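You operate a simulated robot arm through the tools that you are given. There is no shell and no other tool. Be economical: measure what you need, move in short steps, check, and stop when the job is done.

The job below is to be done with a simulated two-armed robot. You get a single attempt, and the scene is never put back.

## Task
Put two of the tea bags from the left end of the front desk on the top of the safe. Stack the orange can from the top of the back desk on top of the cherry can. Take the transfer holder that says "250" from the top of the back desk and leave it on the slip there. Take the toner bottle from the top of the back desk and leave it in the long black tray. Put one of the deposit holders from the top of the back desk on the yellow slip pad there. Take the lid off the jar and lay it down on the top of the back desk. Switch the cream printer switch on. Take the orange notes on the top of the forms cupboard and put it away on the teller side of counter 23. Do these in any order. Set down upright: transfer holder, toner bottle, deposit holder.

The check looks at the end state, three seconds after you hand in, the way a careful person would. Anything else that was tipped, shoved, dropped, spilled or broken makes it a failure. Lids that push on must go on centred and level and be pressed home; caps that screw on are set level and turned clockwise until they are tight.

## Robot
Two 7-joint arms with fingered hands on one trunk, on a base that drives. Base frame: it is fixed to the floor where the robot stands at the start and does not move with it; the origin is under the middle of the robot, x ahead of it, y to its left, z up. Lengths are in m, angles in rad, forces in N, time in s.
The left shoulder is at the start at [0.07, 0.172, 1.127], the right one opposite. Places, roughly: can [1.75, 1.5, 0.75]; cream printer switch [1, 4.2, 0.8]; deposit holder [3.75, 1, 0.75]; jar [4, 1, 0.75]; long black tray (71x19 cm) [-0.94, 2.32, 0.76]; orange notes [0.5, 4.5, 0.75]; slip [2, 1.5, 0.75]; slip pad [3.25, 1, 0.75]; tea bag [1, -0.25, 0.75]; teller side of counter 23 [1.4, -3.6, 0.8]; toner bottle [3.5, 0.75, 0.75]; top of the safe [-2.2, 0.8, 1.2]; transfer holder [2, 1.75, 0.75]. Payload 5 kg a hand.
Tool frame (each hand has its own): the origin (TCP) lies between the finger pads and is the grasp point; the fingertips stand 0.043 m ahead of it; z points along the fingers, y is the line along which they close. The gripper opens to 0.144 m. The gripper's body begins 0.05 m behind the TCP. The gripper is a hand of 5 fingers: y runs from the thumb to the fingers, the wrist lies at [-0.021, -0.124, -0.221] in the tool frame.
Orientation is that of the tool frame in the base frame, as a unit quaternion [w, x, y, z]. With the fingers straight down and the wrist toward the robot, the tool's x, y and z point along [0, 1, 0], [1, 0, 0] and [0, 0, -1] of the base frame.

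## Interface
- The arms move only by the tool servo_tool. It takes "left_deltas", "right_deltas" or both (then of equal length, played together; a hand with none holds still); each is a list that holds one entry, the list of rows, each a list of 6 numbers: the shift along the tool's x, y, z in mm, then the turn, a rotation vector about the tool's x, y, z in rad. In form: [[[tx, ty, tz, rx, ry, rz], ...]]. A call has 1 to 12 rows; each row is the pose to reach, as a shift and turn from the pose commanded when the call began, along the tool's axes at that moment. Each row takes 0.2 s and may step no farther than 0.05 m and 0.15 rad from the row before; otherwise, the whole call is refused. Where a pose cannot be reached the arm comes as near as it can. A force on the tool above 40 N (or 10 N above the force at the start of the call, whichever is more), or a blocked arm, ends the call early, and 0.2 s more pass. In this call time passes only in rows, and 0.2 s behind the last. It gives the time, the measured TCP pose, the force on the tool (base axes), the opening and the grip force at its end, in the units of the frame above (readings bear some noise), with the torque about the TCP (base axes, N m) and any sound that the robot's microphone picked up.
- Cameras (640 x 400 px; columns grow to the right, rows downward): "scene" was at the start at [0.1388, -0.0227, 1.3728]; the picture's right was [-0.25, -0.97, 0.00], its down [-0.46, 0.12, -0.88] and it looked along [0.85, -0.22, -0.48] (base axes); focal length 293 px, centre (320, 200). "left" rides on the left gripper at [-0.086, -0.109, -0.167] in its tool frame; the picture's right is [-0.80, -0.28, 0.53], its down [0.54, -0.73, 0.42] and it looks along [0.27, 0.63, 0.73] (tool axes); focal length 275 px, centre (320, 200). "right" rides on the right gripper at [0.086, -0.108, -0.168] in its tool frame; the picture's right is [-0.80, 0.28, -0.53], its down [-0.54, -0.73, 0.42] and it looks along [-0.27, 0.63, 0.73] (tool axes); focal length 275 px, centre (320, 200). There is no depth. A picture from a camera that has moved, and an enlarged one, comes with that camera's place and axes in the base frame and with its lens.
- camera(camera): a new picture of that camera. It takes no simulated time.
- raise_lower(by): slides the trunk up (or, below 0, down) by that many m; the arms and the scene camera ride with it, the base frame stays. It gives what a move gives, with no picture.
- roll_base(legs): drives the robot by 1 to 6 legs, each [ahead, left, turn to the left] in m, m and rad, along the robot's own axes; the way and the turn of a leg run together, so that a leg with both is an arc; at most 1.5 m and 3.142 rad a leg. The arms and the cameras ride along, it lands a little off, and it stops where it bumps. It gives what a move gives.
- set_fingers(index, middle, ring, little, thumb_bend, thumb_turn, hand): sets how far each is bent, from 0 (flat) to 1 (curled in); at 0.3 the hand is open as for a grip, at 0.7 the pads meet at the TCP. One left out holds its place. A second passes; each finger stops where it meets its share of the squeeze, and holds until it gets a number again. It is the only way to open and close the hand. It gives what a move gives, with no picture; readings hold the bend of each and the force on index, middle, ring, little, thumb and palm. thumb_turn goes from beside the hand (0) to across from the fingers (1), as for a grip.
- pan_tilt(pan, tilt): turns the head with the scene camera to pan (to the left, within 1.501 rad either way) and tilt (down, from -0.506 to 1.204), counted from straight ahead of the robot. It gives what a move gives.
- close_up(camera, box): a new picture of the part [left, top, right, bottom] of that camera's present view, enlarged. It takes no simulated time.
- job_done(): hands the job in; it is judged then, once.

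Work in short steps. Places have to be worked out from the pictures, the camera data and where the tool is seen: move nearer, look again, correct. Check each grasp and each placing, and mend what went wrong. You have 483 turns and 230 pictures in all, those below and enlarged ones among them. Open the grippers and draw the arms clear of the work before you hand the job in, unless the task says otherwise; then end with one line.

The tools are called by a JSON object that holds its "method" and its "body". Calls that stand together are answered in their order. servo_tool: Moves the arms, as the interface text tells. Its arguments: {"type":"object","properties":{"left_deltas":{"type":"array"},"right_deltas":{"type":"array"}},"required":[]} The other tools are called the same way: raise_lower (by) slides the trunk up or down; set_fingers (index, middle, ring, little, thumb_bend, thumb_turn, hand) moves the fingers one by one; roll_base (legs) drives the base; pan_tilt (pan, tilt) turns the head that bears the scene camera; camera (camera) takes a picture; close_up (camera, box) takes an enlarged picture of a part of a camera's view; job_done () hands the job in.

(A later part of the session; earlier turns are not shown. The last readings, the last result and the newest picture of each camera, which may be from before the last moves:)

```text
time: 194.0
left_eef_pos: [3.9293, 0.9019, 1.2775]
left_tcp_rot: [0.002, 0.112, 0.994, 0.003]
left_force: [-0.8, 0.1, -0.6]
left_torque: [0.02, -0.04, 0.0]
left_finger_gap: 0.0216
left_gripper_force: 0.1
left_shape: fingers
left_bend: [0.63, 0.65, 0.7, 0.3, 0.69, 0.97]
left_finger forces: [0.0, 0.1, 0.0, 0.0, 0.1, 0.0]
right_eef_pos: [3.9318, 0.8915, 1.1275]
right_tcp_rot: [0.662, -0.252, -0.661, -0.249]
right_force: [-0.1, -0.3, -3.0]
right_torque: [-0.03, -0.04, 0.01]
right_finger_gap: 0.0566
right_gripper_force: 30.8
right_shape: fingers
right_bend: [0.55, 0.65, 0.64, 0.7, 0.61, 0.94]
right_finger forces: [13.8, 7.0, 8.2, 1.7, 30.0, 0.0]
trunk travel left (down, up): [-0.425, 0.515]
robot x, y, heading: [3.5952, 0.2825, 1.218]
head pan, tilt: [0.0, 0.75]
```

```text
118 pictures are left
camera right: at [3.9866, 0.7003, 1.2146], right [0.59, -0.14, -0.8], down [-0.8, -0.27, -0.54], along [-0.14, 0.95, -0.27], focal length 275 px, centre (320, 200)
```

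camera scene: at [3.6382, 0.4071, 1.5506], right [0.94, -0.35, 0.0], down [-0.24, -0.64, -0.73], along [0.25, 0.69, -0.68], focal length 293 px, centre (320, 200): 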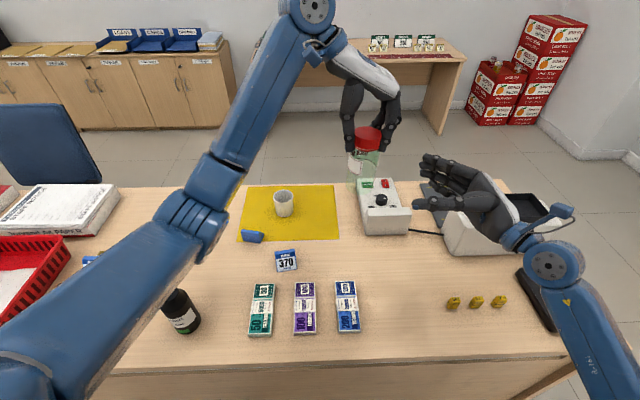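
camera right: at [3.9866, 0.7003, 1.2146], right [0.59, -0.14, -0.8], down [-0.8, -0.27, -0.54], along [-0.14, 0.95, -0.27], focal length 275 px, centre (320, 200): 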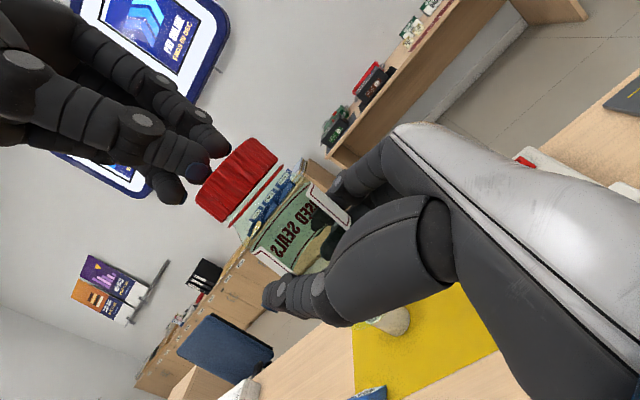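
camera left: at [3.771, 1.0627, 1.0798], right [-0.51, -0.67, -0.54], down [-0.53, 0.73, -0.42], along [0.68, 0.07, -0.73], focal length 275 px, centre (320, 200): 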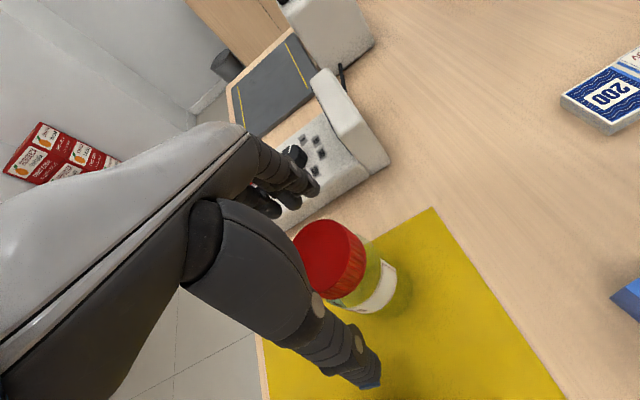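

Fingers slipped off; the lid is partly unscrewed but still on. Regrip cycle: open, turn back clockwise above, descend, grip, twist again.

{"method": "set_fingers", "body": {"hand": "left", "index": 0.38, "middle": 0.38, "ring": 0.38, "little": 0.38, "thumb_bend": 0.38}}

{"method": "servo_tool", "body": {"left_deltas": [[[0, 0, -15, 0, 0, 0.15], [0, 0, -30, 0, 0, 0.3], [0, 0, -30, 0, 0, 0.45], [0, 0, -30, 0, 0, 0.6], [0, 0, -30, 0, 0, 0.75], [0, 0, -30, 0, 0, 0.9], [0, 0, -30, 0, 0, 1.05], [0, 0, -30, 0, 0, 1.2], [0, 0, -30, 0, 0, 1.35], [0, 0, -30, 0, 0, 1.5], [0, 0, -30, 0, 0, 1.65]]]}}

{"method": "camera", "body": {"camera": "left"}}

```text
time: 195.0
left_eef_pos: [3.929, 0.9021, 1.2765]
left_tcp_rot: [0.0, 0.109, 0.994, 0.003]
left_force: [-0.3, 0.5, -0.1]
left_torque: [-0.01, -0.03, 0.02]
left_finger_gap: 0.121
left_gripper_force: 0.0
left_shape: fingers
left_bend: [0.38, 0.38, 0.38, 0.38, 0.38, 0.97]
left_finger forces: [0.0, 0.0, 0.0, 0.1, 0.1, 0.0]
right_eef_pos: [3.9324, 0.8922, 1.1303]
right_tcp_rot: [0.663, -0.251, -0.66, -0.25]
right_force: [0.2, -0.2, -2.6]
right_torque: [0.01, 0.01, 0.01]
right_finger_gap: 0.0568
right_gripper_force: 30.8
right_shape: fingers
right_bend: [0.55, 0.65, 0.64, 0.7, 0.61, 0.94]
right_finger forces: [13.8, 6.9, 8.1, 1.7, 30.1, 0.0]
trunk travel left (down, up): [-0.425, 0.515]
robot x, y, heading: [3.5871, 0.2835, 1.216]
head pan, tilt: [0.0, 0.75]
```

```text
time: 197.4
left_eef_pos: [3.9292, 0.9027, 1.307]
left_tcp_rot: [0.0, 0.806, 0.593, 0.001]
left_force: [0.0, -0.8, 0.1]
left_torque: [0.0, 0.0, 0.0]
left_finger_gap: 0.1213
left_gripper_force: 0.1
left_shape: fingers
left_bend: [0.38, 0.38, 0.38, 0.38, 0.38, 0.97]
left_finger forces: [0.1, 0.1, 0.1, 0.0, 0.1, 0.0]
right_eef_pos: [3.9331, 0.8922, 1.1297]
right_tcp_rot: [0.663, -0.251, -0.66, -0.251]
right_force: [-0.2, 0.1, -2.1]
right_torque: [-0.02, -0.04, 0.0]
right_finger_gap: 0.0564
right_gripper_force: 30.3
right_shape: fingers
right_bend: [0.55, 0.65, 0.64, 0.7, 0.61, 0.94]
right_finger forces: [13.8, 6.9, 8.2, 1.7, 30.0, 0.1]
trunk travel left (down, up): [-0.425, 0.515]
robot x, y, heading: [3.5937, 0.2844, 1.223]
head pan, tilt: [0.0, 0.75]
```

```text
117 pictures are left
camera left: at [3.8001, 0.8532, 1.4746], right [-0.51, -0.67, -0.54], down [-0.53, 0.74, -0.42], along [0.68, 0.07, -0.73], focal length 275 px, centre (320, 200)
```

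left: 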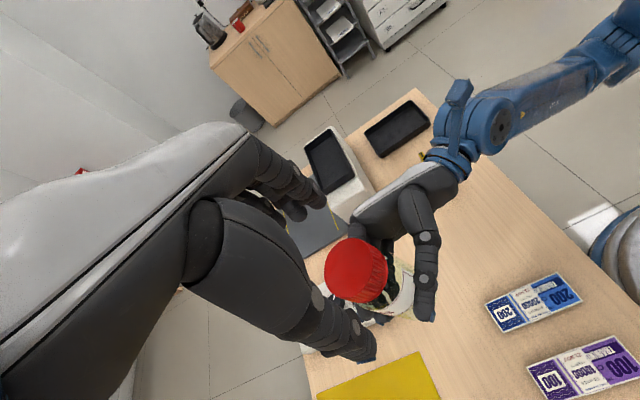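

Lid is right under the grasp axis. Descend to z 1.220 and grip harder.

{"method": "servo_tool", "body": {"left_deltas": [[[0, 0, 30, 0, 0, 0], [0, 0, 60, 0, 0, 0], [0, 0, 78, 0, 0, 0], [0, 0, 87, 0, 0, 0]]]}}

{"method": "set_fingers", "body": {"hand": "left", "index": 0.9, "middle": 0.9, "ring": 0.5, "thumb_bend": 0.9}}

{"method": "servo_tool", "body": {"left_deltas": [[[0, 0, 0, 0, 0, -0.15], [0, 0, 0, 0, 0, -0.3], [0, 0, 0, 0, 0, -0.45], [0, 0, 0, 0, 0, -0.6], [0, 0, 0, 0, 0, -0.75], [0, 0, 0, 0, 0, -0.9], [0, 0, 0, 0, 0, -1.05], [0, 0, 0, 0, 0, -1.2], [0, 0, 0, 0, 0, -1.35], [0, 0, 0, 0, 0, -1.5], [0, 0, 0, 0, 0, -1.65]]]}}

{"method": "close_up", "body": {"camera": "right", "box": [150, 100, 370, 290]}}

```text
time: 198.4
left_eef_pos: [3.9297, 0.9037, 1.2203]
left_tcp_rot: [-0.001, 0.805, 0.594, 0.001]
left_force: [0.5, -0.3, 0.3]
left_torque: [0.0, -0.02, 0.01]
left_finger_gap: 0.1212
left_gripper_force: 0.0
left_shape: fingers
left_bend: [0.38, 0.38, 0.38, 0.38, 0.38, 0.97]
left_finger forces: [0.0, 0.1, 0.0, 0.1, 0.0, 0.0]
right_eef_pos: [3.9326, 0.8925, 1.1293]
right_tcp_rot: [0.663, -0.25, -0.66, -0.251]
right_force: [-0.3, 0.1, -2.8]
right_torque: [-0.06, -0.01, 0.05]
right_finger_gap: 0.0565
right_gripper_force: 29.9
right_shape: fingers
right_bend: [0.55, 0.65, 0.64, 0.7, 0.61, 0.94]
right_finger forces: [13.8, 6.9, 8.2, 1.7, 29.8, 0.0]
trunk travel left (down, up): [-0.425, 0.515]
robot x, y, heading: [3.5911, 0.2831, 1.215]
head pan, tilt: [0.0, 0.75]
```

```text
time: 199.4
left_eef_pos: [3.9302, 0.903, 1.2205]
left_tcp_rot: [-0.001, 0.805, 0.594, 0.003]
left_force: [6.0, 1.4, 0.5]
left_torque: [0.07, -0.3, 0.07]
left_finger_gap: 0.0664
left_gripper_force: 15.7
left_shape: fingers
left_bend: [0.52, 0.55, 0.5, 0.38, 0.58, 0.97]
left_finger forces: [8.8, 8.1, 0.1, 0.1, 14.0, 0.1]
right_eef_pos: [3.933, 0.892, 1.1299]
right_tcp_rot: [0.662, -0.251, -0.66, -0.251]
right_force: [-5.2, -1.1, -1.8]
right_torque: [0.05, -0.17, 0.02]
right_finger_gap: 0.0566
right_gripper_force: 29.1
right_shape: fingers
right_bend: [0.56, 0.65, 0.64, 0.7, 0.6, 0.94]
right_finger forces: [11.4, 6.0, 7.8, 1.8, 30.9, 0.1]
trunk travel left (down, up): [-0.425, 0.515]
robot x, y, heading: [3.5914, 0.2842, 1.216]
head pan, tilt: [0.0, 0.75]
```

```text
time: 201.8
left_eef_pos: [3.9289, 0.903, 1.2198]
left_tcp_rot: [0.0, 0.11, 0.994, 0.003]
left_force: [-16.5, -2.9, 2.6]
left_torque: [-0.13, 0.62, -0.39]
left_finger_gap: 0.0468
left_gripper_force: 9.1
left_shape: fingers
left_bend: [0.58, 0.6, 0.5, 0.38, 0.62, 1.0]
left_finger forces: [0.5, 0.0, 0.1, 0.1, 17.2, 0.0]
right_eef_pos: [3.9333, 0.8926, 1.1292]
right_tcp_rot: [0.663, -0.25, -0.66, -0.25]
right_force: [16.5, 2.7, -5.6]
right_torque: [-0.13, 0.93, 0.21]
right_finger_gap: 0.0528
right_gripper_force: 30.4
right_shape: fingers
right_bend: [0.51, 0.68, 0.66, 0.7, 0.65, 0.95]
right_finger forces: [28.2, 2.2, 7.9, 2.4, 19.3, 0.1]
trunk travel left (down, up): [-0.425, 0.515]
robot x, y, heading: [3.5948, 0.2826, 1.22]
head pan, tilt: [0.0, 0.75]
```

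```text
2.11 times, centred on (260, 195) of right
camera zoom: at [3.988, 0.7, 1.2157], right [0.58, -0.14, -0.8], down [-0.8, -0.26, -0.54], along [-0.13, 0.95, -0.27], focal length 580 px, centre (446, 210)
```

zoom: 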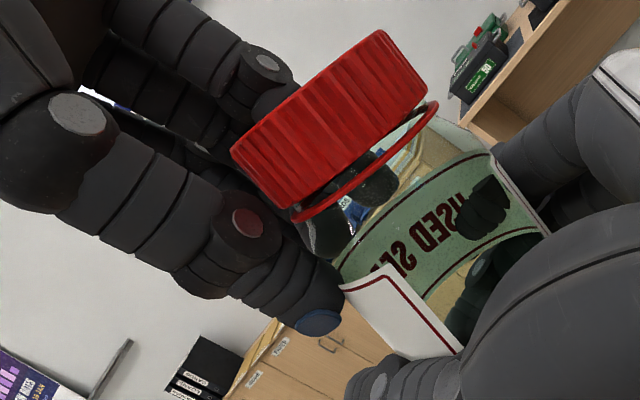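

The lid has risen further but my grip drifted. Open, rise, turn back clockwise, look.

{"method": "set_fingers", "body": {"hand": "left", "index": 0.38, "middle": 0.38, "ring": 0.38, "thumb_bend": 0.38}}

{"method": "servo_tool", "body": {"left_deltas": [[[0, 0, -20, 0, 0, 0], [0, 0, -50, 0, 0, 0.15], [0, 0, -87, 0, 0, 0.3], [0, 0, -87, 0, 0, 0.45], [0, 0, -87, 0, 0, 0.6], [0, 0, -87, 0, 0, 0.75], [0, 0, -87, 0, 0, 0.9], [0, 0, -87, 0, 0, 1.05], [0, 0, -87, 0, 0, 1.2], [0, 0, -87, 0, 0, 1.35], [0, 0, -87, 0, 0, 1.5], [0, 0, -87, 0, 0, 1.65]]]}}

{"method": "camera", "body": {"camera": "left"}}

{"method": "close_up", "body": {"camera": "right", "box": [150, 100, 370, 290]}}

```text
time: 202.8
left_eef_pos: [3.9284, 0.9033, 1.2207]
left_tcp_rot: [0.001, 0.109, 0.994, 0.003]
left_force: [0.0, 0.6, -0.3]
left_torque: [-0.02, -0.02, 0.02]
left_finger_gap: 0.121
left_gripper_force: 0.1
left_shape: fingers
left_bend: [0.38, 0.38, 0.38, 0.38, 0.38, 0.98]
left_finger forces: [0.0, 0.0, 0.1, 0.0, 0.0, 0.0]
right_eef_pos: [3.9319, 0.8926, 1.1292]
right_tcp_rot: [0.663, -0.25, -0.66, -0.251]
right_force: [0.0, -0.8, -2.8]
right_torque: [0.03, 0.05, 0.02]
right_finger_gap: 0.0519
right_gripper_force: 26.8
right_shape: fingers
right_bend: [0.54, 0.68, 0.66, 0.7, 0.63, 0.96]
right_finger forces: [17.8, 1.1, 6.4, 3.4, 24.1, 0.1]
trunk travel left (down, up): [-0.425, 0.515]
robot x, y, heading: [3.5915, 0.2851, 1.217]
head pan, tilt: [0.0, 0.75]
```

```text
time: 205.4
left_eef_pos: [3.9287, 0.9026, 1.3073]
left_tcp_rot: [0.0, 0.805, 0.593, 0.003]
left_force: [-0.1, -0.5, 0.8]
left_torque: [0.05, 0.02, 0.0]
left_finger_gap: 0.1213
left_gripper_force: 0.0
left_shape: fingers
left_bend: [0.38, 0.38, 0.38, 0.38, 0.38, 0.98]
left_finger forces: [0.0, 0.1, 0.1, 0.0, 0.0, 0.1]
right_eef_pos: [3.9335, 0.8929, 1.1298]
right_tcp_rot: [0.663, -0.25, -0.66, -0.25]
right_force: [0.7, 0.0, -2.5]
right_torque: [0.05, 0.06, -0.01]
right_finger_gap: 0.0517
right_gripper_force: 26.1
right_shape: fingers
right_bend: [0.54, 0.68, 0.66, 0.7, 0.63, 0.96]
right_finger forces: [17.8, 1.1, 6.3, 3.3, 24.0, 0.0]
trunk travel left (down, up): [-0.425, 0.515]
robot x, y, heading: [3.5905, 0.2881, 1.217]
head pan, tilt: [0.0, 0.75]
```

```text
115 pictures are left
camera left: at [3.7999, 0.8529, 1.4748], right [-0.51, -0.67, -0.54], down [-0.53, 0.74, -0.42], along [0.68, 0.07, -0.73], focal length 275 px, centre (320, 200)
```

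left: 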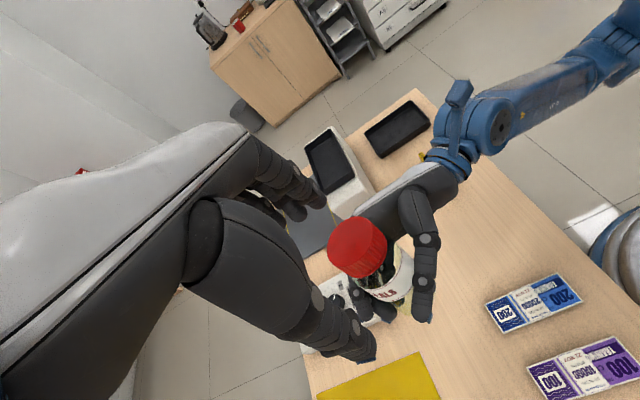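

```text
2.11 times, centred on (260, 195) of right
camera zoom: at [3.9876, 0.7005, 1.2158], right [0.58, -0.14, -0.8], down [-0.8, -0.26, -0.54], along [-0.13, 0.95, -0.27], focal length 580 px, centre (446, 210)
```

zoom: 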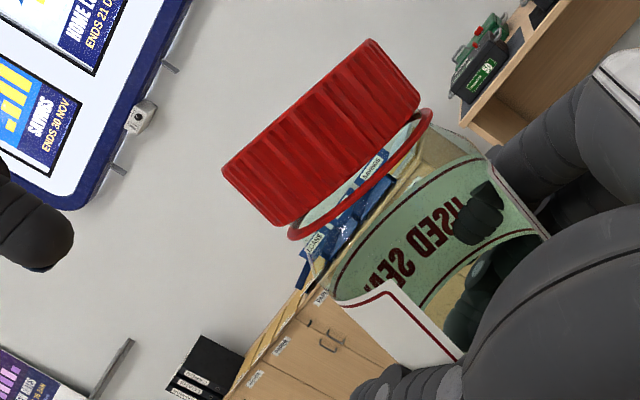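

The jar tilted ~12° in the right hand; lid is now centred near (3.944, 0.881). I regrip there, and push it back upright before twisting.

{"method": "servo_tool", "body": {"left_deltas": [[[-8, 10, 0, 0, 0, 0], [-16, 21, 0, 0, 0, 0], [-16, 21, 40, 0, 0, 0], [-16, 21, 65, 0, 0, 0], [-16, 21, 82, 0, 0, 0]]]}}

{"method": "set_fingers", "body": {"hand": "left", "index": 0.9, "middle": 0.9, "ring": 0.9, "thumb_bend": 0.9}}

{"method": "camera", "body": {"camera": "left"}}

```text
time: 206.6
left_eef_pos: [3.9431, 0.8824, 1.2243]
left_tcp_rot: [-0.001, 0.805, 0.594, 0.002]
left_force: [0.5, -0.1, -0.3]
left_torque: [0.0, -0.03, 0.02]
left_finger_gap: 0.1214
left_gripper_force: 0.1
left_shape: fingers
left_bend: [0.38, 0.38, 0.38, 0.38, 0.38, 0.98]
left_finger forces: [0.1, 0.0, 0.1, 0.0, 0.1, 0.1]
right_eef_pos: [3.9325, 0.892, 1.1301]
right_tcp_rot: [0.662, -0.25, -0.66, -0.25]
right_force: [0.0, -0.1, -3.3]
right_torque: [0.04, 0.02, 0.0]
right_finger_gap: 0.0518
right_gripper_force: 25.4
right_shape: fingers
right_bend: [0.54, 0.68, 0.66, 0.7, 0.63, 0.96]
right_finger forces: [17.9, 1.0, 6.2, 3.3, 24.0, 0.0]
trunk travel left (down, up): [-0.425, 0.515]
robot x, y, heading: [3.5897, 0.2817, 1.213]
head pan, tilt: [0.0, 0.75]
```

```text
time: 207.6
left_eef_pos: [3.9435, 0.8797, 1.2246]
left_tcp_rot: [-0.001, 0.805, 0.593, 0.003]
left_force: [11.2, -0.1, 2.8]
left_torque: [-0.21, -0.47, -0.23]
left_finger_gap: 0.0558
left_gripper_force: 20.3
left_shape: fingers
left_bend: [0.56, 0.55, 0.67, 0.38, 0.59, 0.96]
left_finger forces: [9.9, 8.7, 9.1, 0.0, 13.1, 0.1]
right_eef_pos: [3.9322, 0.8921, 1.129]
right_tcp_rot: [0.663, -0.251, -0.66, -0.25]
right_force: [-11.2, -0.6, -5.9]
right_torque: [0.23, -0.57, 0.08]
right_finger_gap: 0.0516
right_gripper_force: 24.6
right_shape: fingers
right_bend: [0.55, 0.68, 0.66, 0.69, 0.62, 0.98]
right_finger forces: [14.0, 0.6, 4.3, 3.1, 26.6, 0.0]
trunk travel left (down, up): [-0.425, 0.515]
robot x, y, heading: [3.5919, 0.2816, 1.216]
head pan, tilt: [0.0, 0.75]
```

```text
113 pictures are left
camera left: at [3.815, 0.831, 1.3927], right [-0.51, -0.67, -0.54], down [-0.53, 0.73, -0.42], along [0.68, 0.07, -0.73], focal length 275 px, centre (320, 200)
```

left: 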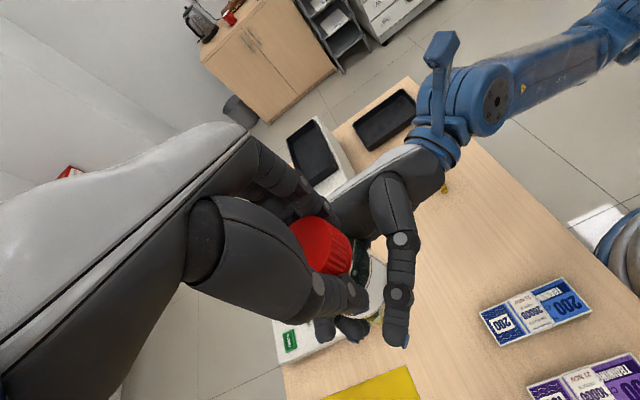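

Push upright and twist CCW 1.5 rad.

{"method": "servo_tool", "body": {"left_deltas": [[[6, -8, 0, 0, 0, 0], [12, -14, 0, 0, 0, -0.1], [12, -14, 0, 0, 0, -0.25], [12, -14, 0, 0, 0, -0.4], [12, -14, 0, 0, 0, -0.55], [12, -14, 0, 0, 0, -0.7], [12, -14, 0, 0, 0, -0.85], [12, -14, 0, 0, 0, -1.0], [12, -14, 0, 0, 0, -1.15], [12, -14, 0, 0, 0, -1.3], [12, -14, 0, 0, 0, -1.45], [12, -14, 0, 0, 0, -1.55]]]}}

{"method": "close_up", "body": {"camera": "right", "box": [150, 100, 370, 290]}}

```text
time: 210.2
left_eef_pos: [3.9336, 0.8968, 1.2231]
left_tcp_rot: [0.0, 0.158, 0.987, 0.001]
left_force: [-2.4, -1.1, 1.9]
left_torque: [-0.37, 0.19, -0.71]
left_finger_gap: 0.0585
left_gripper_force: 21.5
left_shape: fingers
left_bend: [0.56, 0.57, 0.71, 0.38, 0.58, 1.0]
left_finger forces: [10.3, 6.7, 2.7, 0.1, 23.2, 0.1]
right_eef_pos: [3.9327, 0.892, 1.1314]
right_tcp_rot: [0.663, -0.249, -0.66, -0.251]
right_force: [3.8, 0.8, -5.9]
right_torque: [0.24, 0.17, 0.66]
right_finger_gap: 0.0531
right_gripper_force: 27.2
right_shape: fingers
right_bend: [0.53, 0.68, 0.66, 0.7, 0.64, 0.97]
right_finger forces: [18.6, 1.6, 9.1, 7.5, 18.2, 0.0]
trunk travel left (down, up): [-0.425, 0.515]
robot x, y, heading: [3.5884, 0.2845, 1.225]
head pan, tilt: [0.0, 0.75]
```

```text
2.11 times, centred on (260, 195) of right
camera zoom: at [3.9875, 0.6999, 1.2165], right [0.58, -0.14, -0.8], down [-0.8, -0.26, -0.54], along [-0.13, 0.96, -0.26], focal length 580 px, centre (446, 210)
```

zoom: 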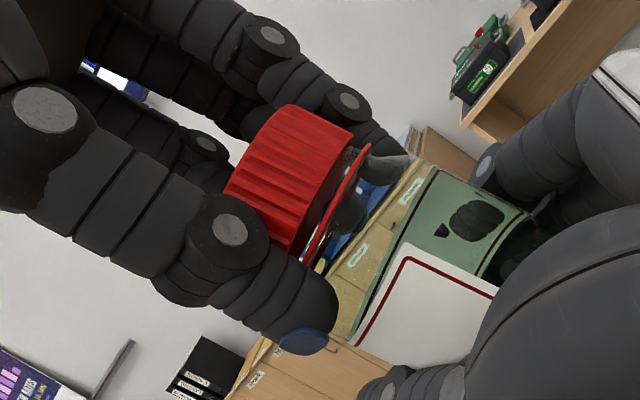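

Jar is upright again. Try pulling up now.

{"method": "servo_tool", "body": {"left_deltas": [[[0, 0, -4, 0, 0, 0], [0, 0, -8, 0, 0, 0], [0, 0, -12, 0, 0, 0], [0, 0, -16, 0, 0, 0]]]}}

{"method": "close_up", "body": {"camera": "right", "box": [150, 100, 370, 290]}}

```text
time: 211.2
left_eef_pos: [3.9334, 0.8969, 1.2401]
left_tcp_rot: [0.0, 0.16, 0.987, 0.002]
left_force: [-1.7, -1.2, -19.4]
left_torque: [-0.25, 0.27, -0.18]
left_finger_gap: 0.0571
left_gripper_force: 15.8
left_shape: fingers
left_bend: [0.56, 0.58, 0.72, 0.38, 0.59, 0.98]
left_finger forces: [12.3, 5.0, 0.1, 0.0, 13.7, 0.1]
right_eef_pos: [3.9319, 0.8925, 1.1312]
right_tcp_rot: [0.663, -0.25, -0.659, -0.251]
right_force: [2.1, 0.2, 18.1]
right_torque: [0.31, -0.06, 0.12]
right_finger_gap: 0.0502
right_gripper_force: 21.0
right_shape: fingers
right_bend: [0.53, 0.69, 0.67, 0.7, 0.65, 0.95]
right_finger forces: [17.3, 0.3, 5.0, 0.8, 18.5, 0.1]
trunk travel left (down, up): [-0.425, 0.515]
robot x, y, heading: [3.5914, 0.2855, 1.216]
head pan, tilt: [0.0, 0.75]
```

```text
2.11 times, centred on (260, 195) of right
camera zoom: at [3.9872, 0.6998, 1.2168], right [0.58, -0.14, -0.8], down [-0.8, -0.26, -0.54], along [-0.13, 0.96, -0.26], focal length 580 px, centre (446, 210)
```

zoom: 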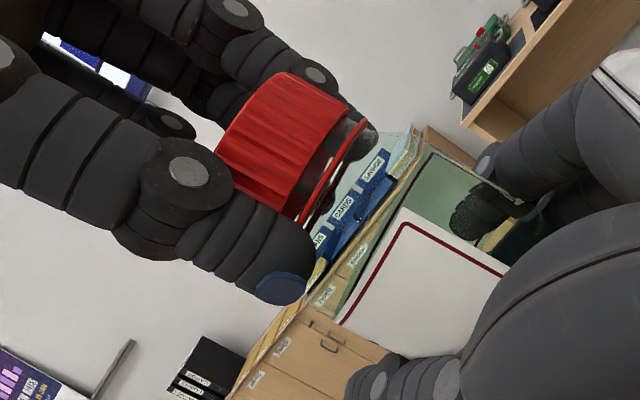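

Jar slipped up a bit in the right hand. Relax, squeeze the right hand fully, and look at how everything sits.

{"method": "servo_tool", "body": {"left_deltas": [[[0, 0, 5, 0, 0, 0], [0, 0, 10, 0, 0, 0]]]}}

{"method": "set_fingers", "body": {"hand": "right", "index": 1.0, "middle": 1.0, "ring": 1.0, "little": 1.0, "thumb_bend": 1.0}}

{"method": "camera", "body": {"camera": "right"}}

{"method": "close_up", "body": {"camera": "scene", "box": [320, 60, 480, 180]}}

```text
time: 211.8
left_eef_pos: [3.9342, 0.8972, 1.2332]
left_tcp_rot: [0.002, 0.16, 0.987, 0.003]
left_force: [-4.8, -3.2, 3.3]
left_torque: [-0.5, 0.36, -0.15]
left_finger_gap: 0.0571
left_gripper_force: 17.6
left_shape: fingers
left_bend: [0.56, 0.58, 0.72, 0.38, 0.59, 0.98]
left_finger forces: [9.6, 5.7, 0.0, 0.0, 20.1, 0.0]
right_eef_pos: [3.9319, 0.8914, 1.1269]
right_tcp_rot: [0.661, -0.252, -0.661, -0.248]
right_force: [5.6, 3.1, -6.3]
right_torque: [0.22, 0.3, 0.14]
right_finger_gap: 0.0505
right_gripper_force: 23.9
right_shape: fingers
right_bend: [0.53, 0.69, 0.67, 0.7, 0.65, 0.96]
right_finger forces: [18.5, 1.1, 7.5, 2.3, 18.7, 0.0]
trunk travel left (down, up): [-0.425, 0.515]
robot x, y, heading: [3.59, 0.2847, 1.219]
head pan, tilt: [0.0, 0.75]
```

```text
time: 212.8
left_eef_pos: [3.9345, 0.8962, 1.2328]
left_tcp_rot: [0.003, 0.16, 0.987, 0.004]
left_force: [3.7, -13.4, 35.1]
left_torque: [-2.97, -0.09, -0.08]
left_finger_gap: 0.0622
left_gripper_force: 28.6
left_shape: fingers
left_bend: [0.55, 0.6, 0.72, 0.38, 0.59, 0.94]
left_finger forces: [12.7, 1.4, 0.1, 0.0, 43.5, 0.0]
right_eef_pos: [3.9321, 0.8905, 1.1274]
right_tcp_rot: [0.663, -0.251, -0.661, -0.248]
right_force: [-4.2, 14.2, -38.2]
right_torque: [1.38, -0.15, 0.13]
right_finger_gap: 0.0008
right_gripper_force: 45.9
right_shape: fingers
right_bend: [0.79, 0.83, 0.85, 0.82, 0.95, 0.97]
right_finger forces: [0.3, 18.6, 26.1, 18.5, 13.8, 14.4]
trunk travel left (down, up): [-0.425, 0.515]
robot x, y, heading: [3.5918, 0.2829, 1.219]
head pan, tilt: [0.0, 0.75]
```

```text
110 pictures are left
camera right: at [3.9871, 0.701, 1.2143], right [0.59, -0.14, -0.8], down [-0.8, -0.27, -0.54], along [-0.13, 0.95, -0.27], focal length 275 px, centre (320, 200)
```

right: 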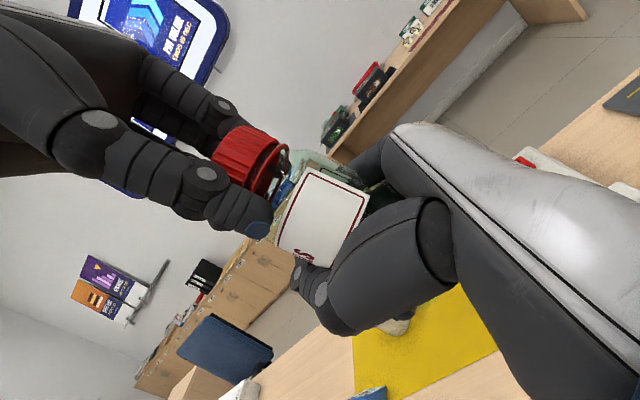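

```text
3.33 times, centred on (400, 120) of scene
camera zoom: at [3.6381, 0.4084, 1.5505], right [0.94, -0.35, 0.0], down [-0.24, -0.64, -0.73], along [0.25, 0.69, -0.68], focal length 978 px, centre (53, 467)
```

zoom: 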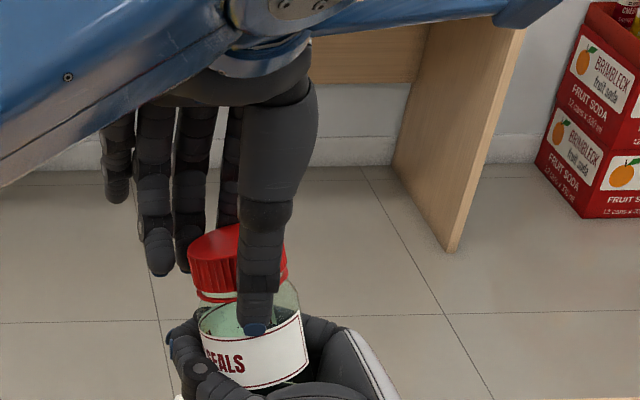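

Full squeeze pushed the jar upward out of the palm; the left hand still holds the lid. I raise the left gently to relieve, and look.

{"method": "servo_tool", "body": {"left_deltas": [[[0, 0, -4, 0, 0, 0], [0, 0, -8, 0, 0, 0], [0, 0, -12, 0, 0, 0]]]}}

{"method": "camera", "body": {"camera": "right"}}

```text
time: 213.6
left_eef_pos: [3.9346, 0.8977, 1.2412]
left_tcp_rot: [0.0, 0.16, 0.987, 0.0]
left_force: [9.6, -10.7, 0.1]
left_torque: [-1.53, -0.14, 0.11]
left_finger_gap: 0.0623
left_gripper_force: 18.3
left_shape: fingers
left_bend: [0.55, 0.6, 0.72, 0.38, 0.59, 0.93]
left_finger forces: [12.8, 1.3, 0.0, 0.0, 22.1, 0.0]
right_eef_pos: [3.9324, 0.8913, 1.1333]
right_tcp_rot: [0.664, -0.249, -0.659, -0.253]
right_force: [-10.1, 9.7, -2.5]
right_torque: [0.45, -0.84, -0.03]
right_finger_gap: 0.001
right_gripper_force: 41.7
right_shape: fingers
right_bend: [0.79, 0.83, 0.85, 0.82, 0.95, 0.96]
right_finger forces: [0.4, 16.7, 20.8, 15.2, 13.1, 16.6]
trunk travel left (down, up): [-0.425, 0.515]
robot x, y, heading: [3.59, 0.2795, 1.216]
head pan, tilt: [0.0, 0.75]
```

```text
108 pictures are left
camera right: at [3.9871, 0.6993, 1.2182], right [0.58, -0.13, -0.8], down [-0.8, -0.26, -0.54], along [-0.13, 0.96, -0.26], focal length 275 px, centre (320, 200)
```

right: 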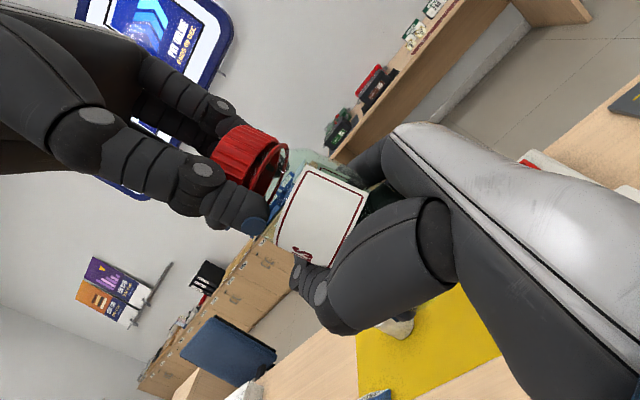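

The right hand now has a firm power grasp (palm, fingers 15–20 N each). I release the left, rise, turn back, and re-aim at the lid.

{"method": "set_fingers", "body": {"hand": "left", "index": 0.38, "middle": 0.38, "ring": 0.38, "thumb_bend": 0.38}}

{"method": "servo_tool", "body": {"left_deltas": [[[0, 0, -20, 0, 0, 0], [0, 0, -50, 0, 0, 0.15], [0, 0, -80, 0, 0, 0.3], [0, 0, -80, 0, 0, 0.45], [0, 0, -80, 0, 0, 0.6], [0, 0, -80, 0, 0, 0.75], [0, 0, -80, 0, 0, 0.9], [0, 0, -80, 0, 0, 1.05], [0, 0, -80, 0, 0, 1.2], [0, 0, -80, 0, 0, 1.35], [0, 0, -80, 0, 0, 1.5], [0, 0, -80, 0, 0, 1.55]]]}}

{"method": "camera", "body": {"camera": "left"}}

{"method": "close_up", "body": {"camera": "right", "box": [150, 80, 370, 290]}}

```text
time: 214.6
left_eef_pos: [3.9349, 0.8967, 1.2427]
left_tcp_rot: [0.001, 0.16, 0.987, 0.003]
left_force: [0.8, -0.5, -0.5]
left_torque: [-0.06, -0.01, 0.01]
left_finger_gap: 0.1214
left_gripper_force: 0.0
left_shape: fingers
left_bend: [0.38, 0.38, 0.38, 0.38, 0.38, 0.97]
left_finger forces: [0.0, 0.0, 0.1, 0.0, 0.0, 0.0]
right_eef_pos: [3.9325, 0.8923, 1.1297]
right_tcp_rot: [0.663, -0.251, -0.66, -0.25]
right_force: [0.0, 0.8, -2.5]
right_torque: [0.07, 0.08, 0.01]
right_finger_gap: 0.0007
right_gripper_force: 31.4
right_shape: fingers
right_bend: [0.79, 0.84, 0.85, 0.83, 0.95, 0.96]
right_finger forces: [2.0, 9.9, 13.1, 11.2, 4.4, 22.1]
trunk travel left (down, up): [-0.425, 0.515]
robot x, y, heading: [3.5919, 0.2873, 1.218]
head pan, tilt: [0.0, 0.75]
```

```text
time: 217.2
left_eef_pos: [3.9345, 0.8972, 1.322]
left_tcp_rot: [-0.002, 0.806, 0.592, 0.002]
left_force: [0.3, -0.1, -0.7]
left_torque: [-0.03, -0.05, -0.02]
left_finger_gap: 0.1211
left_gripper_force: 0.1
left_shape: fingers
left_bend: [0.38, 0.38, 0.38, 0.38, 0.38, 0.97]
left_finger forces: [0.0, 0.0, 0.0, 0.0, 0.0, 0.0]
right_eef_pos: [3.9326, 0.8924, 1.1296]
right_tcp_rot: [0.662, -0.25, -0.661, -0.25]
right_force: [0.7, 0.4, -2.1]
right_torque: [0.05, 0.12, -0.01]
right_finger_gap: 0.0007
right_gripper_force: 31.5
right_shape: fingers
right_bend: [0.79, 0.84, 0.85, 0.83, 0.95, 0.96]
right_finger forces: [2.0, 9.8, 13.1, 11.3, 4.4, 21.9]
trunk travel left (down, up): [-0.425, 0.515]
robot x, y, heading: [3.5882, 0.2804, 1.218]
head pan, tilt: [0.0, 0.75]
```

```text
107 pictures are left
camera left: at [3.8048, 0.847, 1.4908], right [-0.51, -0.67, -0.54], down [-0.53, 0.74, -0.42], along [0.68, 0.07, -0.73], focal length 275 px, centre (320, 200)
```

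left: 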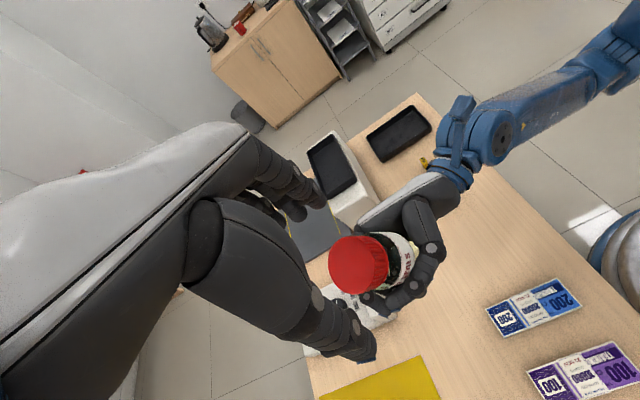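

```text
1.90 times, centred on (260, 185) of right
camera zoom: at [3.9872, 0.7003, 1.216], right [0.59, -0.14, -0.8], down [-0.8, -0.26, -0.54], along [-0.13, 0.95, -0.27], focal length 524 px, centre (434, 229)
```

zoom: 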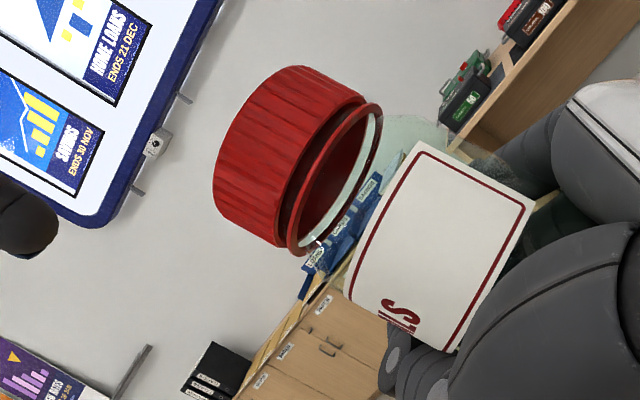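

Gap between lid and ring is just the lid's shape. I regrip at the lid's new centre with a stronger squeeze and twist again, now the body is firmly held.

{"method": "servo_tool", "body": {"left_deltas": [[[-7, 10, 30, 0, 0, 0], [-7, 10, 60, 0, 0, 0], [-7, 10, 80, 0, 0, 0], [-7, 10, 90, 0, 0, 0]]]}}

{"method": "set_fingers", "body": {"hand": "left", "index": 1.0, "middle": 1.0, "ring": 0.38, "thumb_bend": 1.0}}

{"method": "close_up", "body": {"camera": "right", "box": [150, 80, 370, 290]}}

```text
time: 218.2
left_eef_pos: [3.9415, 0.8869, 1.2333]
left_tcp_rot: [-0.002, 0.805, 0.593, 0.002]
left_force: [1.1, -0.8, 0.4]
left_torque: [0.01, 0.02, 0.0]
left_finger_gap: 0.1213
left_gripper_force: 0.1
left_shape: fingers
left_bend: [0.38, 0.38, 0.38, 0.38, 0.38, 0.97]
left_finger forces: [0.0, 0.1, 0.0, 0.0, 0.0, 0.0]
right_eef_pos: [3.9327, 0.8922, 1.1306]
right_tcp_rot: [0.662, -0.251, -0.661, -0.251]
right_force: [0.4, 0.2, -3.0]
right_torque: [0.03, 0.05, 0.01]
right_finger_gap: 0.0008
right_gripper_force: 31.6
right_shape: fingers
right_bend: [0.79, 0.84, 0.85, 0.83, 0.95, 0.96]
right_finger forces: [2.0, 9.8, 13.1, 11.2, 4.6, 22.0]
trunk travel left (down, up): [-0.425, 0.515]
robot x, y, heading: [3.5894, 0.2833, 1.223]
head pan, tilt: [0.0, 0.75]
```

```text
time: 219.2
left_eef_pos: [3.9402, 0.8881, 1.2335]
left_tcp_rot: [0.0, 0.806, 0.593, 0.002]
left_force: [2.9, -1.5, 4.8]
left_torque: [-0.03, -0.73, 0.23]
left_finger_gap: 0.0489
left_gripper_force: 26.8
left_shape: fingers
left_bend: [0.45, 0.49, 0.38, 0.38, 0.74, 0.93]
left_finger forces: [10.6, 16.6, 0.1, 0.1, 27.2, 0.0]
right_eef_pos: [3.9338, 0.8923, 1.1295]
right_tcp_rot: [0.663, -0.252, -0.66, -0.25]
right_force: [-2.2, 2.2, -8.0]
right_torque: [-0.1, 0.65, -0.22]
right_finger_gap: 0.0009
right_gripper_force: 22.3
right_shape: fingers
right_bend: [0.79, 0.84, 0.85, 0.83, 0.95, 0.96]
right_finger forces: [7.2, 8.7, 9.6, 9.2, 4.0, 6.3]
trunk travel left (down, up): [-0.425, 0.515]
robot x, y, heading: [3.5934, 0.2865, 1.219]
head pan, tilt: [0.0, 0.75]
```

```text
1.90 times, centred on (260, 185) of right
camera zoom: at [3.9874, 0.7004, 1.2156], right [0.58, -0.14, -0.8], down [-0.8, -0.26, -0.54], along [-0.13, 0.95, -0.27], focal length 524 px, centre (434, 229)
```

zoom: 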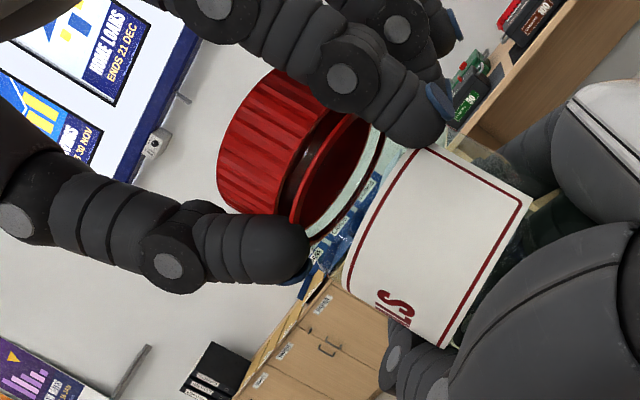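

The fingertips reach below the lid onto the glass - that is why it wouldn't turn freely. I regrip 18 mm higher.

{"method": "set_fingers", "body": {"hand": "left", "index": 0.4, "middle": 0.4, "thumb_bend": 0.4}}

{"method": "servo_tool", "body": {"left_deltas": [[[0, 2, -10, 0, 0, 0], [0, 4, -19, 0, 0, 0]]]}}

{"method": "set_fingers", "body": {"hand": "left", "index": 0.8, "middle": 0.8, "thumb_bend": 0.8}}

{"method": "close_up", "body": {"camera": "right", "box": [150, 80, 370, 290]}}

```text
time: 220.2
left_eef_pos: [3.9416, 0.8872, 1.2336]
left_tcp_rot: [-0.001, 0.804, 0.594, 0.002]
left_force: [-0.6, -0.2, 0.2]
left_torque: [0.0, 0.0, 0.01]
left_finger_gap: 0.1142
left_gripper_force: 0.2
left_shape: fingers
left_bend: [0.4, 0.4, 0.38, 0.38, 0.4, 0.97]
left_finger forces: [0.0, 0.0, 0.0, 0.0, 0.1, 0.1]
right_eef_pos: [3.9328, 0.892, 1.1299]
right_tcp_rot: [0.663, -0.251, -0.66, -0.25]
right_force: [-0.7, 0.8, -3.2]
right_torque: [0.03, 0.05, -0.02]
right_finger_gap: 0.0008
right_gripper_force: 17.9
right_shape: fingers
right_bend: [0.79, 0.84, 0.86, 0.84, 0.95, 0.96]
right_finger forces: [5.4, 4.5, 5.5, 9.6, 6.4, 4.2]
trunk travel left (down, up): [-0.425, 0.515]
robot x, y, heading: [3.5913, 0.2815, 1.218]
head pan, tilt: [0.0, 0.75]
```

```text
time: 220.8
left_eef_pos: [3.9451, 0.8854, 1.2525]
left_tcp_rot: [-0.001, 0.805, 0.594, 0.003]
left_force: [-1.0, -0.2, 1.3]
left_torque: [0.03, -0.01, 0.0]
left_finger_gap: 0.1142
left_gripper_force: 0.0
left_shape: fingers
left_bend: [0.4, 0.4, 0.38, 0.38, 0.4, 0.97]
left_finger forces: [0.1, 0.0, 0.0, 0.0, 0.0, 0.0]
right_eef_pos: [3.9337, 0.8911, 1.13]
right_tcp_rot: [0.662, -0.25, -0.66, -0.25]
right_force: [-0.4, -1.3, -3.3]
right_torque: [0.05, 0.08, -0.01]
right_finger_gap: 0.0009
right_gripper_force: 17.5
right_shape: fingers
right_bend: [0.79, 0.84, 0.86, 0.84, 0.95, 0.96]
right_finger forces: [5.4, 4.6, 5.4, 9.5, 6.5, 4.2]
trunk travel left (down, up): [-0.425, 0.515]
robot x, y, heading: [3.5932, 0.2864, 1.22]
head pan, tilt: [0.0, 0.75]
```

```text
time: 221.8
left_eef_pos: [3.9452, 0.8859, 1.2522]
left_tcp_rot: [-0.002, 0.805, 0.593, 0.003]
left_force: [3.3, 0.9, 4.7]
left_torque: [-0.13, -0.37, 0.09]
left_finger_gap: 0.0416
left_gripper_force: 23.0
left_shape: fingers
left_bend: [0.55, 0.52, 0.38, 0.38, 0.71, 0.96]
left_finger forces: [15.3, 11.8, 0.0, 0.0, 19.0, 0.0]
right_eef_pos: [3.9316, 0.8921, 1.1285]
right_tcp_rot: [0.663, -0.251, -0.66, -0.25]
right_force: [-2.6, -2.1, -7.4]
right_torque: [0.3, 0.14, -0.16]
right_finger_gap: 0.0007
right_gripper_force: 17.3
right_shape: fingers
right_bend: [0.79, 0.84, 0.86, 0.84, 0.95, 0.97]
right_finger forces: [2.7, 4.1, 5.7, 9.6, 8.1, 4.7]
trunk travel left (down, up): [-0.425, 0.515]
robot x, y, heading: [3.5945, 0.2826, 1.221]
head pan, tilt: [0.0, 0.75]
```

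```text
1.90 times, centred on (260, 185) of right
camera zoom: at [3.9873, 0.7003, 1.2158], right [0.59, -0.14, -0.8], down [-0.8, -0.26, -0.54], along [-0.13, 0.95, -0.27], focal length 524 px, centre (434, 229)
```

zoom: 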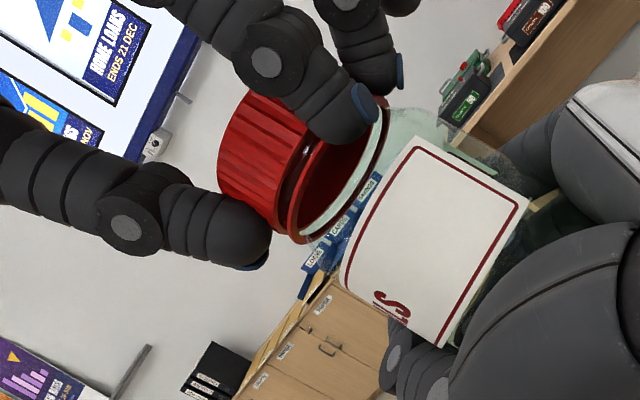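

Now only the lid is gripped. Twist CCW.

{"method": "servo_tool", "body": {"left_deltas": [[[0, 0, 0, 0, 0, -0.15], [0, 0, 0, 0, 0, -0.3], [0, 0, 0, 0, 0, -0.45], [0, 0, 0, 0, 0, -0.6], [0, 0, 0, 0, 0, -0.75], [0, 0, 0, 0, 0, -0.9], [0, 0, 0, 0, 0, -1.05], [0, 0, 0, 0, 0, -1.2], [0, 0, 0, 0, 0, -1.35], [0, 0, 0, 0, 0, -1.5]]]}}

{"method": "close_up", "body": {"camera": "right", "box": [150, 80, 370, 290]}}

```text
time: 224.0
left_eef_pos: [3.9455, 0.8863, 1.2514]
left_tcp_rot: [0.001, 0.183, 0.983, 0.002]
left_force: [29.9, -5.1, -6.5]
left_torque: [-0.64, -1.02, -0.72]
left_finger_gap: 0.0083
left_gripper_force: 19.8
left_shape: fingers
left_bend: [0.61, 0.53, 0.38, 0.38, 0.8, 0.95]
left_finger forces: [15.2, 11.3, 0.1, 0.1, 12.6, 0.0]
right_eef_pos: [3.9305, 0.8918, 1.1307]
right_tcp_rot: [0.663, -0.25, -0.659, -0.252]
right_force: [-29.2, 5.1, 2.6]
right_torque: [0.04, -2.62, 0.62]
right_finger_gap: 0.0011
right_gripper_force: 58.5
right_shape: fingers
right_bend: [0.79, 0.83, 0.86, 0.84, 0.94, 0.97]
right_finger forces: [0.1, 21.3, 3.6, 10.5, 44.9, 36.4]
trunk travel left (down, up): [-0.425, 0.515]
robot x, y, heading: [3.5876, 0.2818, 1.216]
head pan, tilt: [0.0, 0.75]
```

```text
1.90 times, centred on (260, 185) of right
camera zoom: at [3.9861, 0.6994, 1.2171], right [0.59, -0.14, -0.8], down [-0.8, -0.26, -0.54], along [-0.14, 0.96, -0.26], focal length 524 px, centre (434, 229)
```

zoom: 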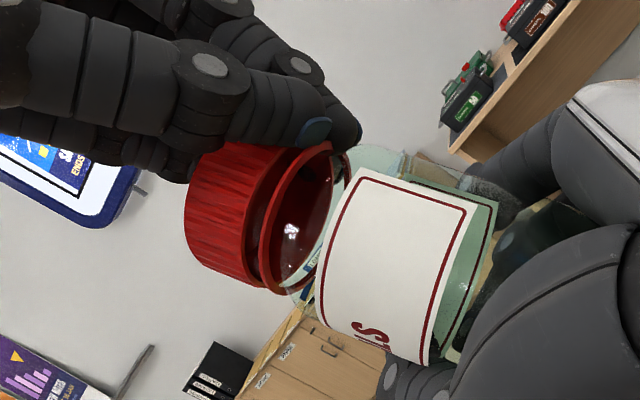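

The hand rotated off the lid's axis. Release and check the lid state.

{"method": "set_fingers", "body": {"hand": "left", "index": 0.38, "middle": 0.38, "thumb_bend": 0.38}}

{"method": "servo_tool", "body": {"left_deltas": [[[0, 0, -20, 0, 0, 0], [0, 0, -50, 0, 0, 0.15], [0, 0, -70, 0, 0, 0.3], [0, 0, -70, 0, 0, 0.45], [0, 0, -70, 0, 0, 0.6], [0, 0, -70, 0, 0, 0.75], [0, 0, -70, 0, 0, 0.9], [0, 0, -70, 0, 0, 1.05], [0, 0, -70, 0, 0, 1.2], [0, 0, -70, 0, 0, 1.35], [0, 0, -70, 0, 0, 1.5]]]}}

{"method": "camera", "body": {"camera": "left"}}

{"method": "close_up", "body": {"camera": "right", "box": [150, 80, 370, 290]}}

{"method": "close_up", "body": {"camera": "scene", "box": [310, 60, 490, 190]}}

```text
time: 225.0
left_eef_pos: [3.9445, 0.8871, 1.2506]
left_tcp_rot: [0.0, 0.184, 0.983, 0.003]
left_force: [1.0, -0.3, 0.5]
left_torque: [-0.01, -0.03, 0.01]
left_finger_gap: 0.1213
left_gripper_force: 0.0
left_shape: fingers
left_bend: [0.38, 0.38, 0.38, 0.38, 0.38, 0.97]
left_finger forces: [0.1, 0.0, 0.1, 0.0, 0.1, 0.0]
right_eef_pos: [3.9324, 0.8922, 1.1299]
right_tcp_rot: [0.663, -0.251, -0.66, -0.25]
right_force: [-0.7, 0.0, -3.3]
right_torque: [0.04, 0.08, 0.02]
right_finger_gap: 0.0008
right_gripper_force: 26.4
right_shape: fingers
right_bend: [0.79, 0.84, 0.86, 0.83, 0.95, 0.96]
right_finger forces: [0.8, 7.0, 0.1, 5.8, 16.3, 22.4]
trunk travel left (down, up): [-0.425, 0.515]
robot x, y, heading: [3.5905, 0.2807, 1.214]
head pan, tilt: [0.0, 0.75]
```

```text
time: 227.4
left_eef_pos: [3.945, 0.887, 1.3224]
left_tcp_rot: [-0.001, 0.805, 0.593, 0.001]
left_force: [-0.1, 0.1, -0.1]
left_torque: [-0.01, -0.01, -0.03]
left_finger_gap: 0.1211
left_gripper_force: 0.1
left_shape: fingers
left_bend: [0.38, 0.38, 0.38, 0.38, 0.38, 0.97]
left_finger forces: [0.1, 0.1, 0.0, 0.1, 0.0, 0.1]
right_eef_pos: [3.9324, 0.8921, 1.1284]
right_tcp_rot: [0.662, -0.251, -0.66, -0.25]
right_force: [-0.5, 0.4, -2.8]
right_torque: [0.09, 0.07, -0.03]
right_finger_gap: 0.0006
right_gripper_force: 26.0
right_shape: fingers
right_bend: [0.79, 0.84, 0.86, 0.83, 0.95, 0.96]
right_finger forces: [0.8, 6.9, 0.1, 5.7, 16.1, 22.3]
trunk travel left (down, up): [-0.425, 0.515]
robot x, y, heading: [3.5872, 0.2804, 1.218]
head pan, tilt: [0.0, 0.75]
```

```text
102 pictures are left
camera left: at [3.8168, 0.8361, 1.4899], right [-0.51, -0.67, -0.54], down [-0.53, 0.74, -0.42], along [0.68, 0.07, -0.73], focal length 275 px, centre (320, 200)
```

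left: 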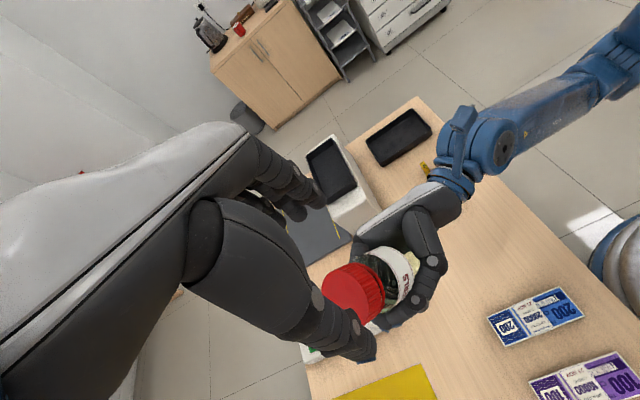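

```text
1.90 times, centred on (260, 185) of right
camera zoom: at [3.9877, 0.7004, 1.2158], right [0.58, -0.14, -0.8], down [-0.8, -0.26, -0.54], along [-0.13, 0.95, -0.27], focal length 524 px, centre (434, 229)
```

zoom: 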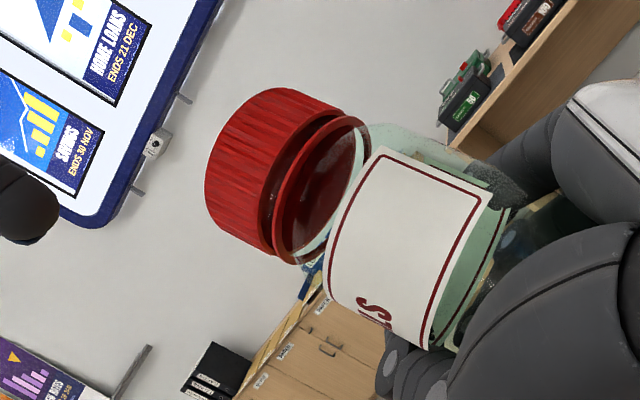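

```text
3.08 times, centred on (400, 125) of scene
camera zoom: at [3.6386, 0.4086, 1.5504], right [0.94, -0.35, 0.0], down [-0.24, -0.64, -0.73], along [0.25, 0.69, -0.68], focal length 902 px, centre (74, 431)
```

zoom: 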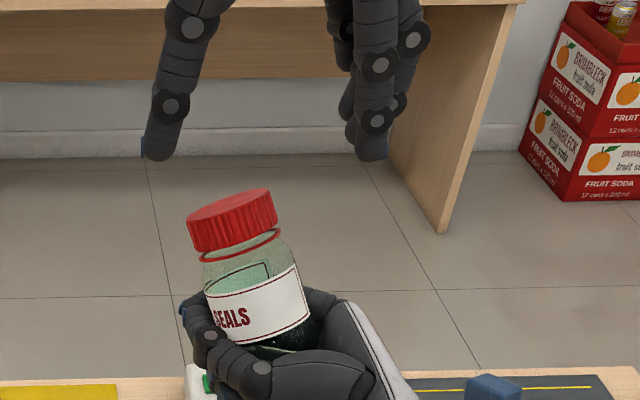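

Lid clearly has risen off its ring (it is unscrewing), but the jar leans ~25° away. I tilt the right hand to bring the jar upright.

{"method": "servo_tool", "body": {"right_deltas": [[[0, 0, 0, 0, 0.085, -0.071], [0, 0, 0, 0, 0.17, -0.142], [0, 0, 0, 0, 0.253, -0.212], [0, 0, 0, 0, 0.337, -0.283]]]}}

{"method": "camera", "body": {"camera": "left"}}

{"method": "close_up", "body": {"camera": "scene", "box": [310, 60, 490, 190]}}

```text
time: 228.4
left_eef_pos: [3.947, 0.8858, 1.3216]
left_tcp_rot: [-0.001, 0.805, 0.593, 0.002]
left_force: [0.1, 0.3, 0.2]
left_torque: [0.0, 0.01, 0.01]
left_finger_gap: 0.1211
left_gripper_force: 0.1
left_shape: fingers
left_bend: [0.38, 0.38, 0.38, 0.38, 0.38, 0.97]
left_finger forces: [0.0, 0.0, 0.1, 0.1, 0.1, 0.0]
right_eef_pos: [3.9344, 0.8934, 1.1302]
right_tcp_rot: [0.722, -0.111, -0.568, -0.379]
right_force: [-0.6, -1.0, -2.2]
right_torque: [0.08, 0.04, -0.02]
right_finger_gap: 0.0006
right_gripper_force: 24.2
right_shape: fingers
right_bend: [0.79, 0.84, 0.86, 0.83, 0.95, 0.96]
right_finger forces: [0.6, 6.4, 0.0, 5.7, 15.3, 20.5]
trunk travel left (down, up): [-0.425, 0.515]
robot x, y, heading: [3.5903, 0.2834, 1.219]
head pan, tilt: [0.0, 0.75]
```

```text
99 pictures are left
camera left: at [3.8174, 0.8365, 1.4897], right [-0.51, -0.67, -0.54], down [-0.53, 0.73, -0.42], along [0.68, 0.07, -0.73], focal length 275 px, centre (320, 200)
```

left: 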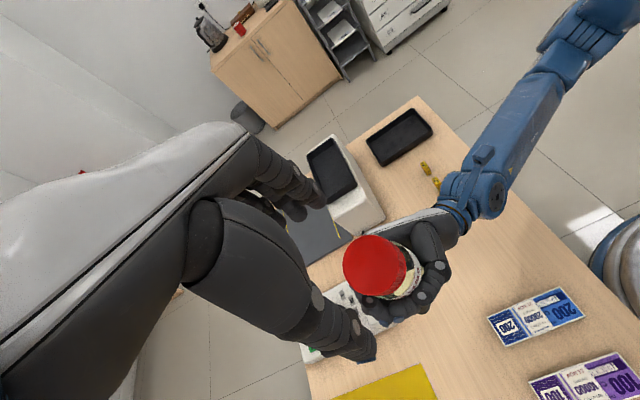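

```text
3.08 times, centred on (400, 125) of scene
camera zoom: at [3.6388, 0.4092, 1.5503], right [0.94, -0.35, 0.0], down [-0.24, -0.64, -0.73], along [0.25, 0.69, -0.68], focal length 902 px, centre (74, 431)
```

zoom: 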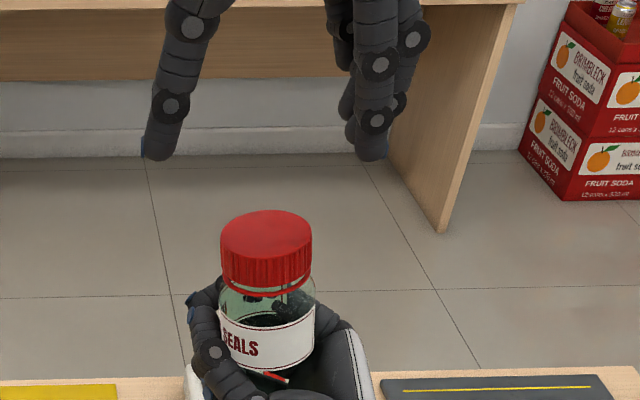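

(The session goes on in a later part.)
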